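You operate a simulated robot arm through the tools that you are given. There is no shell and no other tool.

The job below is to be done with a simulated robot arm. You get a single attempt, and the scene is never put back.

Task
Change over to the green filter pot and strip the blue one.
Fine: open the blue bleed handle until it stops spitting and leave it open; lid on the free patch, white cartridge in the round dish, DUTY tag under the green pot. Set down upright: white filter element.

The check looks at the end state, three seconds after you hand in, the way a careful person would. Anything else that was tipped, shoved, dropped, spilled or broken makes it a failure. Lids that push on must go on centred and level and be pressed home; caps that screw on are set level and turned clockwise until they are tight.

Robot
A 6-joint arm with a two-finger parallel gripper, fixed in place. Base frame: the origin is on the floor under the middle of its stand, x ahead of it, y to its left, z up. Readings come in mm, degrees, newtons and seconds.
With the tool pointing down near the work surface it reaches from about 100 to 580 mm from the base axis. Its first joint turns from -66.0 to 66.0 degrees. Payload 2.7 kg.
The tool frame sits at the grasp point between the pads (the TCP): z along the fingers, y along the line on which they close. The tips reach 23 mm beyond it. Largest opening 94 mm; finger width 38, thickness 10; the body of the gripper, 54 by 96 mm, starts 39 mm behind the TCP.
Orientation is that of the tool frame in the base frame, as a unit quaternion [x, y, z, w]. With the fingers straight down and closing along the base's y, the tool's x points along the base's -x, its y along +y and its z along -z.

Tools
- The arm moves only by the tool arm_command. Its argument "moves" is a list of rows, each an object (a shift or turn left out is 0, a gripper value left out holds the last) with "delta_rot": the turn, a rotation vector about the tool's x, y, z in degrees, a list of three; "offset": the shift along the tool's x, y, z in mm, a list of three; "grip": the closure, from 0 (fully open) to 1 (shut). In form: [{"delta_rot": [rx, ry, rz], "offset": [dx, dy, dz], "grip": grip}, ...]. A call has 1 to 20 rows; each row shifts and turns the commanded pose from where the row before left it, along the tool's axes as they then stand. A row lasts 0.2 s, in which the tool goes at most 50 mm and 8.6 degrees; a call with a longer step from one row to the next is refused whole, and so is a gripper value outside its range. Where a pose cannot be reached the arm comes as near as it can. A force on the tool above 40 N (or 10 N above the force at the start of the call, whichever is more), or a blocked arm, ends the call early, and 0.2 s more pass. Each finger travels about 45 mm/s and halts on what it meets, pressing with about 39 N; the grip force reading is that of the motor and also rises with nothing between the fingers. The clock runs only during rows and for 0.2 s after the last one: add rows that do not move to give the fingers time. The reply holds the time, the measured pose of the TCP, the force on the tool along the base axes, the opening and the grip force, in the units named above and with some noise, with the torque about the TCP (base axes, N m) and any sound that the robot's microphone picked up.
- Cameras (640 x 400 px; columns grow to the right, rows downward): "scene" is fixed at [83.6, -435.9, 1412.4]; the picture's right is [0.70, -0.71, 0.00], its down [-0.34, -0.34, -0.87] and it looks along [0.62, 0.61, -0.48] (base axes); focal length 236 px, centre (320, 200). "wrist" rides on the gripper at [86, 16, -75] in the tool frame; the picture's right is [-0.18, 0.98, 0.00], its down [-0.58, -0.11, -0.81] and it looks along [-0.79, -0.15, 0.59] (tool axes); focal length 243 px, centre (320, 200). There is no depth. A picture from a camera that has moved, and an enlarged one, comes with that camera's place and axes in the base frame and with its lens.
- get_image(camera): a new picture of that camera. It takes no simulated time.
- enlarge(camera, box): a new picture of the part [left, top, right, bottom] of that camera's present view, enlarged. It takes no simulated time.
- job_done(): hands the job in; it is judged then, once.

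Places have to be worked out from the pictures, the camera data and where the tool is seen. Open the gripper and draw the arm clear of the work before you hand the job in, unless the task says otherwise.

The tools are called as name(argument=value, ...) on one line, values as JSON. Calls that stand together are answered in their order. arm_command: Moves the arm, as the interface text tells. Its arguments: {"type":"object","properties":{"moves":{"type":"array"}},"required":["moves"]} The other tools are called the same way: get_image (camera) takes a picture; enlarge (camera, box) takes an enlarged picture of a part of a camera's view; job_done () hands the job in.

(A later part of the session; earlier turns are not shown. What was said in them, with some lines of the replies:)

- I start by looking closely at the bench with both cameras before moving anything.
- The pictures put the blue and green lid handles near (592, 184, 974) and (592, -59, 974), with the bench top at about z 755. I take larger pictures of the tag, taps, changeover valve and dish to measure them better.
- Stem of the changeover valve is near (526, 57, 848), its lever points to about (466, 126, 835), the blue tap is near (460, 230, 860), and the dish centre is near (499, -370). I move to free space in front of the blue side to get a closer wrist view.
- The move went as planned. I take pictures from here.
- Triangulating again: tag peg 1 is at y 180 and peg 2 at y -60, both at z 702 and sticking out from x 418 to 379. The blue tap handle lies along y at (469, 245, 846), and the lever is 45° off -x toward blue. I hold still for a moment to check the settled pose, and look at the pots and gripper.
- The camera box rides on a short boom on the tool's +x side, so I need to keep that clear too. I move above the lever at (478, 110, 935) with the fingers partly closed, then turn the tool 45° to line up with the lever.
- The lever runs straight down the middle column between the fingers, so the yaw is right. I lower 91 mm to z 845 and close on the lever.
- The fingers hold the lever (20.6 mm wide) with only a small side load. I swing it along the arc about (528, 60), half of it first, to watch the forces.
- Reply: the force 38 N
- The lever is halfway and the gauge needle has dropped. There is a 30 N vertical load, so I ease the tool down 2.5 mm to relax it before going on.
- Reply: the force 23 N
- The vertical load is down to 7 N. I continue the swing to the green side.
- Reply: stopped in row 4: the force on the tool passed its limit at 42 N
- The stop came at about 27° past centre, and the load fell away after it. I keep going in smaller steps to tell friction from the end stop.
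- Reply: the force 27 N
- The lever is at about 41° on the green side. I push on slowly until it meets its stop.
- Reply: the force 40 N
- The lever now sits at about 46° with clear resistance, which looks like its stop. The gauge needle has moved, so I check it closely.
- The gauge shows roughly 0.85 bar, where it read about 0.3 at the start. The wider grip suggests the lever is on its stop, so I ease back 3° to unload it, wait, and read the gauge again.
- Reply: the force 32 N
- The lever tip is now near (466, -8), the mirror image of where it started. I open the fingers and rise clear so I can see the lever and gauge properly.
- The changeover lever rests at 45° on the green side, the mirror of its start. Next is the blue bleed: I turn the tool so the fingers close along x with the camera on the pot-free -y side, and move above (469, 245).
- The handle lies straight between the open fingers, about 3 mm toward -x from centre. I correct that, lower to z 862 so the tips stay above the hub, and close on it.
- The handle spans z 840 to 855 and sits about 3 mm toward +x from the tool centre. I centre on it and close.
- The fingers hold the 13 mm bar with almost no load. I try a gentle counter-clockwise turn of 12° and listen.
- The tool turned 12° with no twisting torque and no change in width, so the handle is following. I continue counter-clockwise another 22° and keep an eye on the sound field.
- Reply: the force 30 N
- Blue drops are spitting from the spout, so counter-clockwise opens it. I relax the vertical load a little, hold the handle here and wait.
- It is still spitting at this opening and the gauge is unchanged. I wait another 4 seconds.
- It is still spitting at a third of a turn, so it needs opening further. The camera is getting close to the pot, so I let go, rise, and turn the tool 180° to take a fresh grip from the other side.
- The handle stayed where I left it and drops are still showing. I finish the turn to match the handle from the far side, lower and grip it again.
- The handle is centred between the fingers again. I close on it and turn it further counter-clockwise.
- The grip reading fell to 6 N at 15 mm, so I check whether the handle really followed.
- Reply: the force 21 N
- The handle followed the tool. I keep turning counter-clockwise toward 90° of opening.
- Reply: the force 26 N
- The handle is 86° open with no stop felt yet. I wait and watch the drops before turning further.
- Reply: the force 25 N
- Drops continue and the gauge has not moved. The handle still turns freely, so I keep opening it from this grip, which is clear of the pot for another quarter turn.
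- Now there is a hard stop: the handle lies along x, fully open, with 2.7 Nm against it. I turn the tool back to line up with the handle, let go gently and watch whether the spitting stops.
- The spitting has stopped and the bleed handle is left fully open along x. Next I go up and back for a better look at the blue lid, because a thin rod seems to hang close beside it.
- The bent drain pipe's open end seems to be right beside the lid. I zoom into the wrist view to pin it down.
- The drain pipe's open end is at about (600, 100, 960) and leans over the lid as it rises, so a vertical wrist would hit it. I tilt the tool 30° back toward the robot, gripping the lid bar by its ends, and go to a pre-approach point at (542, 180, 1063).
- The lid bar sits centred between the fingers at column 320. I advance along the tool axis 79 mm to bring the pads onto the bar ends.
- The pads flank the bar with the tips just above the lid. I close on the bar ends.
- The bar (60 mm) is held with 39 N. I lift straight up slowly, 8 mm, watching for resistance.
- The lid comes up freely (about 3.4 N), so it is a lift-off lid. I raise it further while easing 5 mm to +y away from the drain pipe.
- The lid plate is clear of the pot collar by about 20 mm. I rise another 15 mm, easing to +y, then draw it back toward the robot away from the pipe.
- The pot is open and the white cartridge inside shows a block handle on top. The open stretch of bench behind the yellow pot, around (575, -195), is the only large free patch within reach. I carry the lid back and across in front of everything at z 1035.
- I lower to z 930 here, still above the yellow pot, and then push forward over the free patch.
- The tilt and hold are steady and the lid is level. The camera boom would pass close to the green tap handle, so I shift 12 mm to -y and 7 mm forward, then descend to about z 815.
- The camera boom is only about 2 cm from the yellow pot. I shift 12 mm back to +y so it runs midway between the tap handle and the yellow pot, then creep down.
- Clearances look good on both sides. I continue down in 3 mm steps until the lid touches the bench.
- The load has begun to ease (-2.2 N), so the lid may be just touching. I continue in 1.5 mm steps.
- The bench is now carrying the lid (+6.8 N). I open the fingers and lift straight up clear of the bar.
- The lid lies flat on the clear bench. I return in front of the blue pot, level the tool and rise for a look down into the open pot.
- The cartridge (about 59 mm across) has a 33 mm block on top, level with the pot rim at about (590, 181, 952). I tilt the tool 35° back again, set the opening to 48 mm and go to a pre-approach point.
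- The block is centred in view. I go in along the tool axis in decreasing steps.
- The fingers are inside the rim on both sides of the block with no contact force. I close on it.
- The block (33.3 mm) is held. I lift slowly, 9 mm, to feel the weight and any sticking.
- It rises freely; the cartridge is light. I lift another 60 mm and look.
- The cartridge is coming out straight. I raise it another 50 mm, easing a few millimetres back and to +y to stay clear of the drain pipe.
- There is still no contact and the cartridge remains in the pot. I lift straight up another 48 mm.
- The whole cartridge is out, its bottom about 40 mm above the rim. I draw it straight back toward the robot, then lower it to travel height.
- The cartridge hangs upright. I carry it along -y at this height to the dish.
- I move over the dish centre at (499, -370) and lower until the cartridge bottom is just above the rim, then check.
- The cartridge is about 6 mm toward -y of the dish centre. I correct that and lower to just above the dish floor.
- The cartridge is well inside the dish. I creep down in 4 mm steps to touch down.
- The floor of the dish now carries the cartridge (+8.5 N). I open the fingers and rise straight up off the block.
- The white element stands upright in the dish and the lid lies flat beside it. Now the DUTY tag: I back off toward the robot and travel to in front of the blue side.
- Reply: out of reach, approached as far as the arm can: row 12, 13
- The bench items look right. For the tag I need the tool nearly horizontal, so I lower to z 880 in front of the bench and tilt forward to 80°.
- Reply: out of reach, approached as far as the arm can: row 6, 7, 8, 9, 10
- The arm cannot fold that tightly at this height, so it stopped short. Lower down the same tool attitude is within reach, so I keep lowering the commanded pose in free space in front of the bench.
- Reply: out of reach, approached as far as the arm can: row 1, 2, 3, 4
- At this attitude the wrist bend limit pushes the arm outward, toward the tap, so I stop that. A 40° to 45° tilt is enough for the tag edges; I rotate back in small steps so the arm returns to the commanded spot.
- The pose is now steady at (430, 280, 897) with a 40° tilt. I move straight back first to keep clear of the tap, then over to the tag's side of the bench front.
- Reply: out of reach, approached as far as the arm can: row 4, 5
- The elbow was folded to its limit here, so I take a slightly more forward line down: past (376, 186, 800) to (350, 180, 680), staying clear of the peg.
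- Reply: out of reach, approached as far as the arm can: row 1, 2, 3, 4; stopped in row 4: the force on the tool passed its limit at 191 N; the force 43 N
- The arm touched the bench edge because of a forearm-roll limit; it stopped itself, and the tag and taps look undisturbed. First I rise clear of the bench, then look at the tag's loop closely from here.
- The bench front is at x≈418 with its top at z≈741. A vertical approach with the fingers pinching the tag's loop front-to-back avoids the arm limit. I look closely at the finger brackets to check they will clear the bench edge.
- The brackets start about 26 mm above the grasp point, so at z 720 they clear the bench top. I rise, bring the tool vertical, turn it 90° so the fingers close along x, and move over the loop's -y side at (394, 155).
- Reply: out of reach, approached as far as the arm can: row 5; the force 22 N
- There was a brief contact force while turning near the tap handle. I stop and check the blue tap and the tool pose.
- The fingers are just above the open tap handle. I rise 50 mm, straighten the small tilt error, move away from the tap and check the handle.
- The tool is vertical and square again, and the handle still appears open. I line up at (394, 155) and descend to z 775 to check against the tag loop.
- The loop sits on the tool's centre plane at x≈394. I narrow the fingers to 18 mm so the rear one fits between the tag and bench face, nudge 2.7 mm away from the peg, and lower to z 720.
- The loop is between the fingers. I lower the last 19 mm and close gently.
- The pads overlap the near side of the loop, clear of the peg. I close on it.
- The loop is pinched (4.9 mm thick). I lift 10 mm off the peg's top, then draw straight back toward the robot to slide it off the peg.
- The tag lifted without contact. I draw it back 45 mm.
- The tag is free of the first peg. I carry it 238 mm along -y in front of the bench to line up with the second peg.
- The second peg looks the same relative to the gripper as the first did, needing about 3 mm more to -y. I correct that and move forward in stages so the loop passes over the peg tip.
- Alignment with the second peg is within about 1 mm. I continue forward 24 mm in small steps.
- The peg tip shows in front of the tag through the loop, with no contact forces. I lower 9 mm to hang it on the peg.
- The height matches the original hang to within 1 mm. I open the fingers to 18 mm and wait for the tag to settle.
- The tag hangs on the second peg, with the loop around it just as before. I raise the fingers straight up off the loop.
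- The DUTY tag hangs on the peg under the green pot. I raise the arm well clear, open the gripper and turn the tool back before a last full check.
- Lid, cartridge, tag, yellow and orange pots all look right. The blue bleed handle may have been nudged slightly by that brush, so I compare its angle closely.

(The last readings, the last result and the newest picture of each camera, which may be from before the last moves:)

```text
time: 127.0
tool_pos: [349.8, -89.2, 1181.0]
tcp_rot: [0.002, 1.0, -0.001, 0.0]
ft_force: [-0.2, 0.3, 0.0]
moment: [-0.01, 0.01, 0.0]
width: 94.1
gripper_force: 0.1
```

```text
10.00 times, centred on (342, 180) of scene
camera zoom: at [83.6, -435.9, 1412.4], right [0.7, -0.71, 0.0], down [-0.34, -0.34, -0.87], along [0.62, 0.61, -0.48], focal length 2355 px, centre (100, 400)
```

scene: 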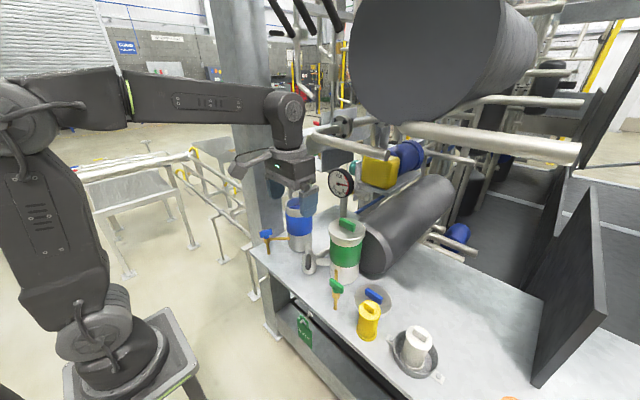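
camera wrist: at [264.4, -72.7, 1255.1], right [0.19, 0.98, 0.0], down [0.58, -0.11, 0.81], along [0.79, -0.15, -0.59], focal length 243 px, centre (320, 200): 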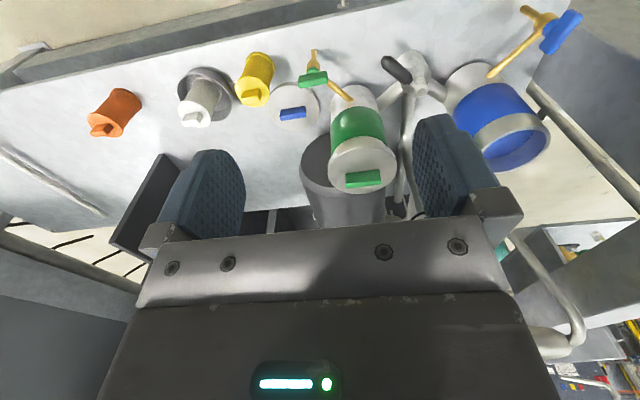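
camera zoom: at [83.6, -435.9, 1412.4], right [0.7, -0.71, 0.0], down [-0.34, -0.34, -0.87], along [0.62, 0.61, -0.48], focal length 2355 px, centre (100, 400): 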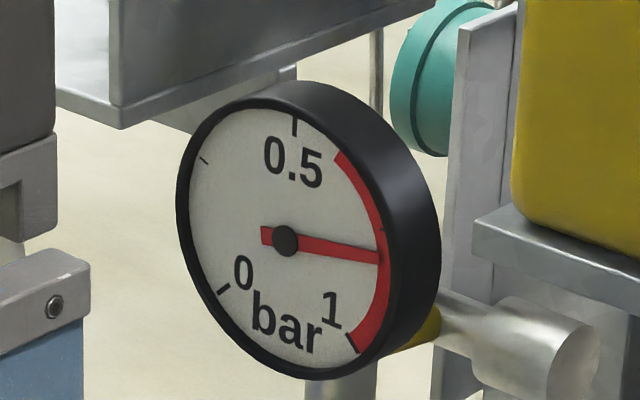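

The handle was knocked about 16° back from fully open, so I'll set it fully open again. I go above it with the tool turned to match its current angle.

arm_command(moves=[{"offset": [-13.3, 37.2, 25.7], "grip": 0.5}, {"offset": [-13.3, 37.2, 25.7]}, {"offset": [-13.3, 37.2, 25.7]}, {"offset": [-13.3, 37.2, 25.7]}, {"offset": [-13.3, 37.2, 25.7]}, {"offset": [-13.3, 37.2, 25.7]}, {"offset": [-13.3, 37.2, 25.7]}, {"offset": [-13.3, 37.2, 25.7]}, {"offset": [-13.3, 37.2, 25.7]}, {"delta_rot": [0, 0, 6.8]}, {"delta_rot": [0, 0, 6.8]}, {"delta_rot": [0, 0, 6.8]}, {"offset": [0, 0, 0]}, {"offset": [0, 0, 0]}])

get_image(camera="wrist")

enlarge(camera="scene", box=[230, 190, 326, 250])

```text
time: 130.1
tool_pos: [471.0, 244.9, 950.4]
tcp_rot: [0.178, 0.984, -0.001, 0.0]
ft_force: [-0.9, -0.5, -0.6]
moment: [-0.01, 0.0, 0.04]
width: 47.0
gripper_force: 0.0
```

```text
taken
camera wrist: at [395.3, 290.9, 1024.1], right [0.52, 0.86, 0.0], down [0.51, -0.3, 0.81], along [0.69, -0.42, -0.59], focal length 243 px, centre (320, 200)
```

wrist: 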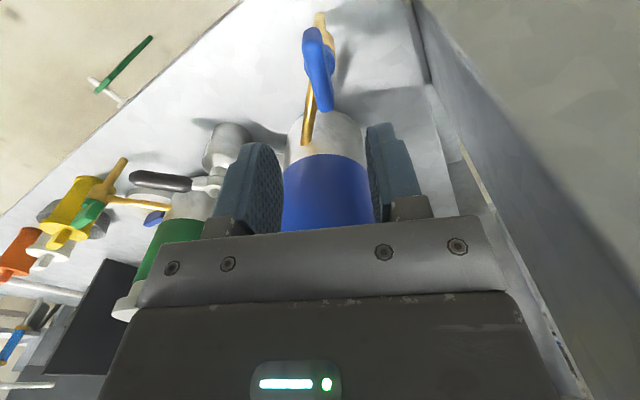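

```text
6.67 times, centred on (278, 220) of scene
camera zoom: at [83.6, -435.9, 1412.4], right [0.7, -0.71, 0.0], down [-0.34, -0.34, -0.87], along [0.62, 0.61, -0.48], focal length 1570 px, centre (600, 67)
```

zoom: 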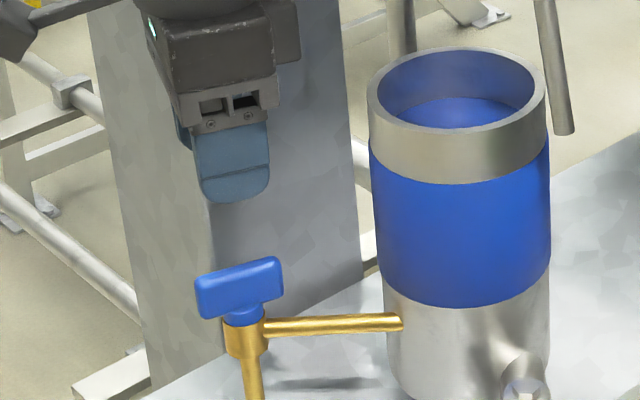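

The handle is aligned and centred between the fingers. I lower to z 863 and close on it.

arm_command(moves=[{"offset": [0, 0, 30]}, {"offset": [0, 0, 30]}, {"offset": [0, 0, 18]}, {"offset": [0, 0, 9.5]}, {"offset": [0, 0, 0]}, {"grip": 0.7}, {"grip": 0.9}, {"grip": 0.92}, {"grip": 0.92}])

enlarge(camera="wrist", box=[220, 40, 444, 180])

```text
time: 132.1
tool_pos: [470.9, 245.1, 860.3]
tcp_rot: [0.179, 0.984, -0.001, -0.002]
ft_force: [-5.5, -7.9, 1.4]
moment: [0.57, 0.12, -0.01]
width: 13.2
gripper_force: 44.8
```

```text
2.86 times, centred on (332, 110) of wrist
camera zoom: at [395.7, 290.4, 935.8], right [0.52, 0.86, 0.0], down [0.51, -0.3, 0.81], along [0.69, -0.42, -0.59], focal length 693 px, centre (286, 457)
```

zoom: 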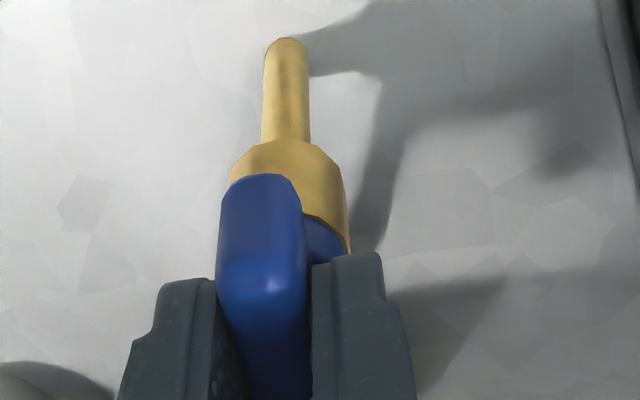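

The handle is gripped at 13 mm. I turn it counter-clockwise about 20° back to its open stop and watch the torque.

arm_command(moves=[{"delta_rot": [0, 0, -4]}, {"delta_rot": [0, 0, -4]}, {"delta_rot": [0, 0, -4]}, {"delta_rot": [0, 0, -4]}, {"delta_rot": [0, 0, -3]}, {"delta_rot": [0, 0, -2]}, {"offset": [0, 0, 0]}])

```text
time: 133.7
tool_pos: [470.8, 245.7, 861.1]
tcp_rot: [-0.003, 1.0, -0.001, -0.001]
ft_force: [-9.7, -5.9, -12.4]
moment: [0.18, -1.16, -1.44]
width: 12.9
gripper_force: 44.6
```

A 1.4 Nm reaction shows the open stop is reached. I ease off 1.5°, open the fingers wide and rise straight up.

arm_command(moves=[{"delta_rot": [0, 0, 1.5]}, {"grip": 0.7}, {"grip": 0.45}, {"offset": [0, 0, 0]}, {"offset": [0, 0, -20]}, {"offset": [0, 0, -35]}, {"offset": [0, 0, -45]}, {"offset": [0, 0, -45]}, {"offset": [0, 0, 0]}])

enlarge(camera="scene", box=[244, 215, 292, 245])

get_image(camera="wrist")

```text
time: 135.7
tool_pos: [471.2, 243.7, 1002.9]
tcp_rot: [0.009, 1.0, -0.001, 0.0]
ft_force: [-0.7, -0.3, 1.2]
moment: [0.0, 0.0, -0.02]
width: 51.4
gripper_force: 0.1
```

```text
13.33 times, centred on (268, 230) of scene
camera zoom: at [83.5, -435.9, 1412.4], right [0.7, -0.71, 0.0], down [-0.34, -0.34, -0.87], along [0.62, 0.61, -0.48], focal length 3140 px, centre (1013, -200)
```

zoom: 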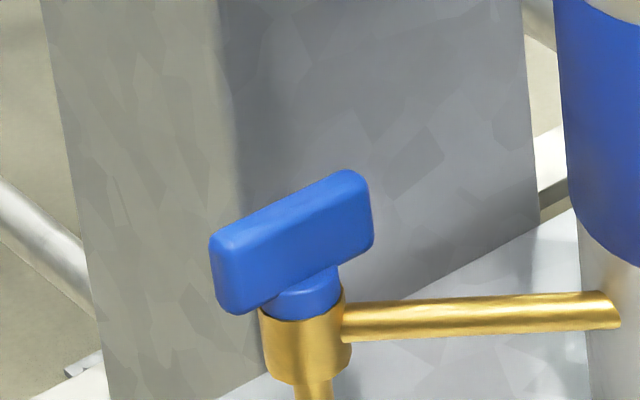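

```text
taken
camera wrist: at [385.1, 261.0, 1076.8], right [0.2, 0.98, 0.0], down [0.58, -0.12, 0.81], along [0.79, -0.16, -0.59], focal length 243 px, centre (320, 200)
```

wrist: 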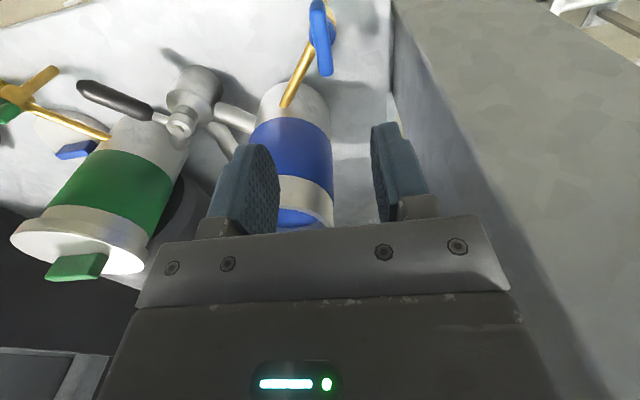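

The bleed handle is back at its full-open stop, along x. I draw the arm back and up, clear of the work, with the gripper open.

arm_command(moves=[{"offset": [18.3, -20, -35], "grip": 0.0}, {"offset": [18.3, -30, -35]}, {"offset": [18.3, -30, -35]}, {"offset": [18.3, -30, -35]}, {"offset": [18.3, -30, -35]}, {"offset": [18.3, -30, -35]}, {"offset": [0, -40, 0]}, {"offset": [0, -40, 0]}, {"offset": [0, 0, 0]}, {"offset": [0, 0, 0]}])

get_image(camera="scene")

enlarge(camera="scene", box=[240, 180, 400, 280])

enlarge(camera="scene", box=[260, 260, 452, 380])

get_image(camera="wrist")

```text
time: 137.8
tool_pos: [356.7, 1.7, 1217.2]
tcp_rot: [0.009, 1.0, 0.0, 0.0]
ft_force: [0.1, 0.6, 0.7]
moment: [0.03, -0.06, 0.01]
width: 94.0
gripper_force: 0.1
```

```text
taken
```

scene: 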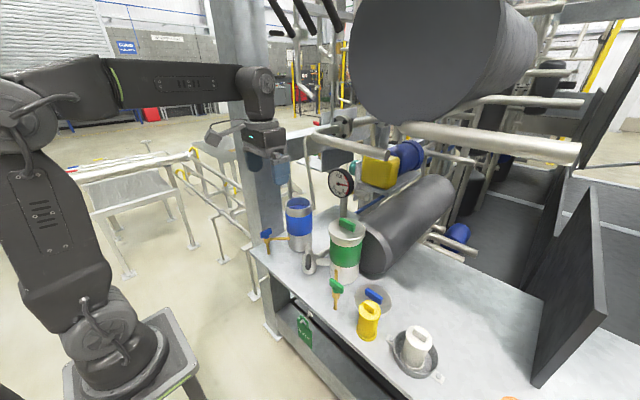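

```text
4.00 times, centred on (320, 230) of scene
camera zoom: at [83.5, -435.9, 1412.4], right [0.7, -0.71, 0.0], down [-0.34, -0.34, -0.87], along [0.62, 0.61, -0.48], focal length 942 px, centre (320, 80)
```

zoom: 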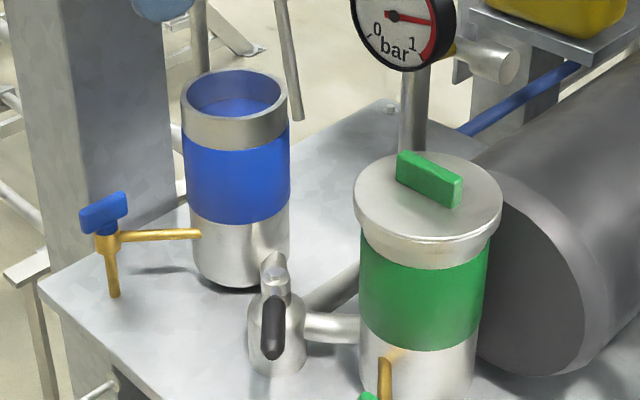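

```text
3.33 times, centred on (356, 320) of scene
camera zoom: at [83.5, -435.9, 1412.4], right [0.7, -0.71, 0.0], down [-0.34, -0.34, -0.87], along [0.62, 0.61, -0.48], focal length 785 px, centre (200, -200)
```

zoom: 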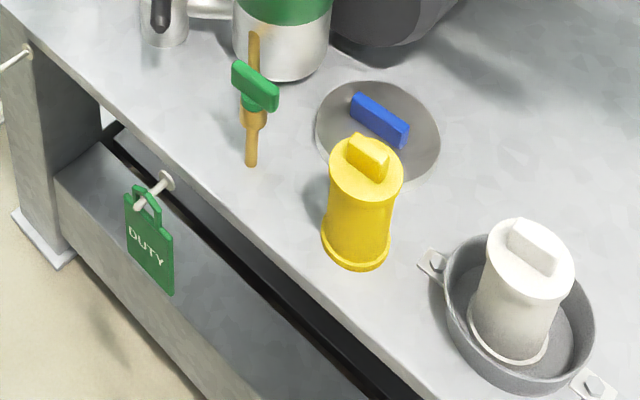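

```text
taken
camera wrist: at [270.2, 19.0, 1292.6], right [0.2, 0.98, 0.0], down [0.58, -0.12, 0.81], along [0.79, -0.16, -0.59], focal length 243 px, centre (320, 200)
```

wrist: 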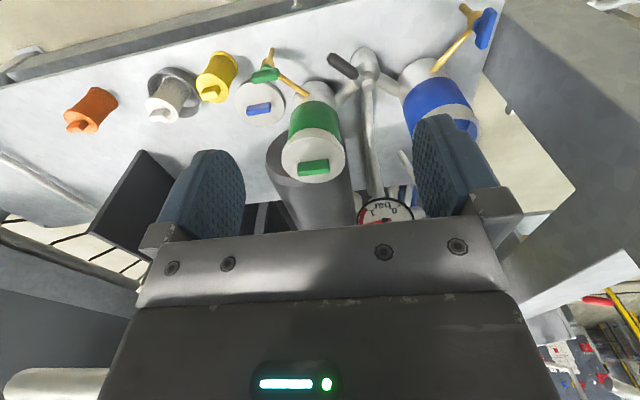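

The end state matches the request:

- The changeover lever is on the green side.
- The blue bleed is fully open and no longer spitting.
- The blue lid is flat on the free bench.
- The white element is upright in the dish.
- The DUTY tag hangs under the green pot.
- The yellow and orange pots are where they started.
- The arm is clear and the gripper is open.

I hand the job in.

job_done()

```text
The job is handed in.
```

The job is handed in: duty is changed over to the green pot and the blue pot is stripped. I don't have the checker's verdict.

- **Changeover:** the lever was turned from the blue side to its stop on the green side.
- **Blue bleed:** I opened the handle until the spitting stopped and left it on its open stop. The gripper later knocked it back about 16°, so I set it fully open again.
- **Blue lid:** it lies flat on the open stretch of bench behind the yellow pot. Nothing on the bench is marked as the free patch. I took it to be that area, the only large clear spot within reach.
- **White element:** it stands upright in the round dish.
- **DUTY tag:** it hangs on the peg under the green pot.

**Bench contact:** while I was lining up for the tag, the fingers hit the bench edge and the arm stopped itself at 191 N. Nothing looked moved or damaged in the pictures afterwards.

**Gauge:** since the changeover it has read about 0.85 bar, in the red, against about 0.2 bar at the start. It did not change when I bled and opened the blue pot, so it seems to belong to the green side. I left it alone, but someone should look at it.
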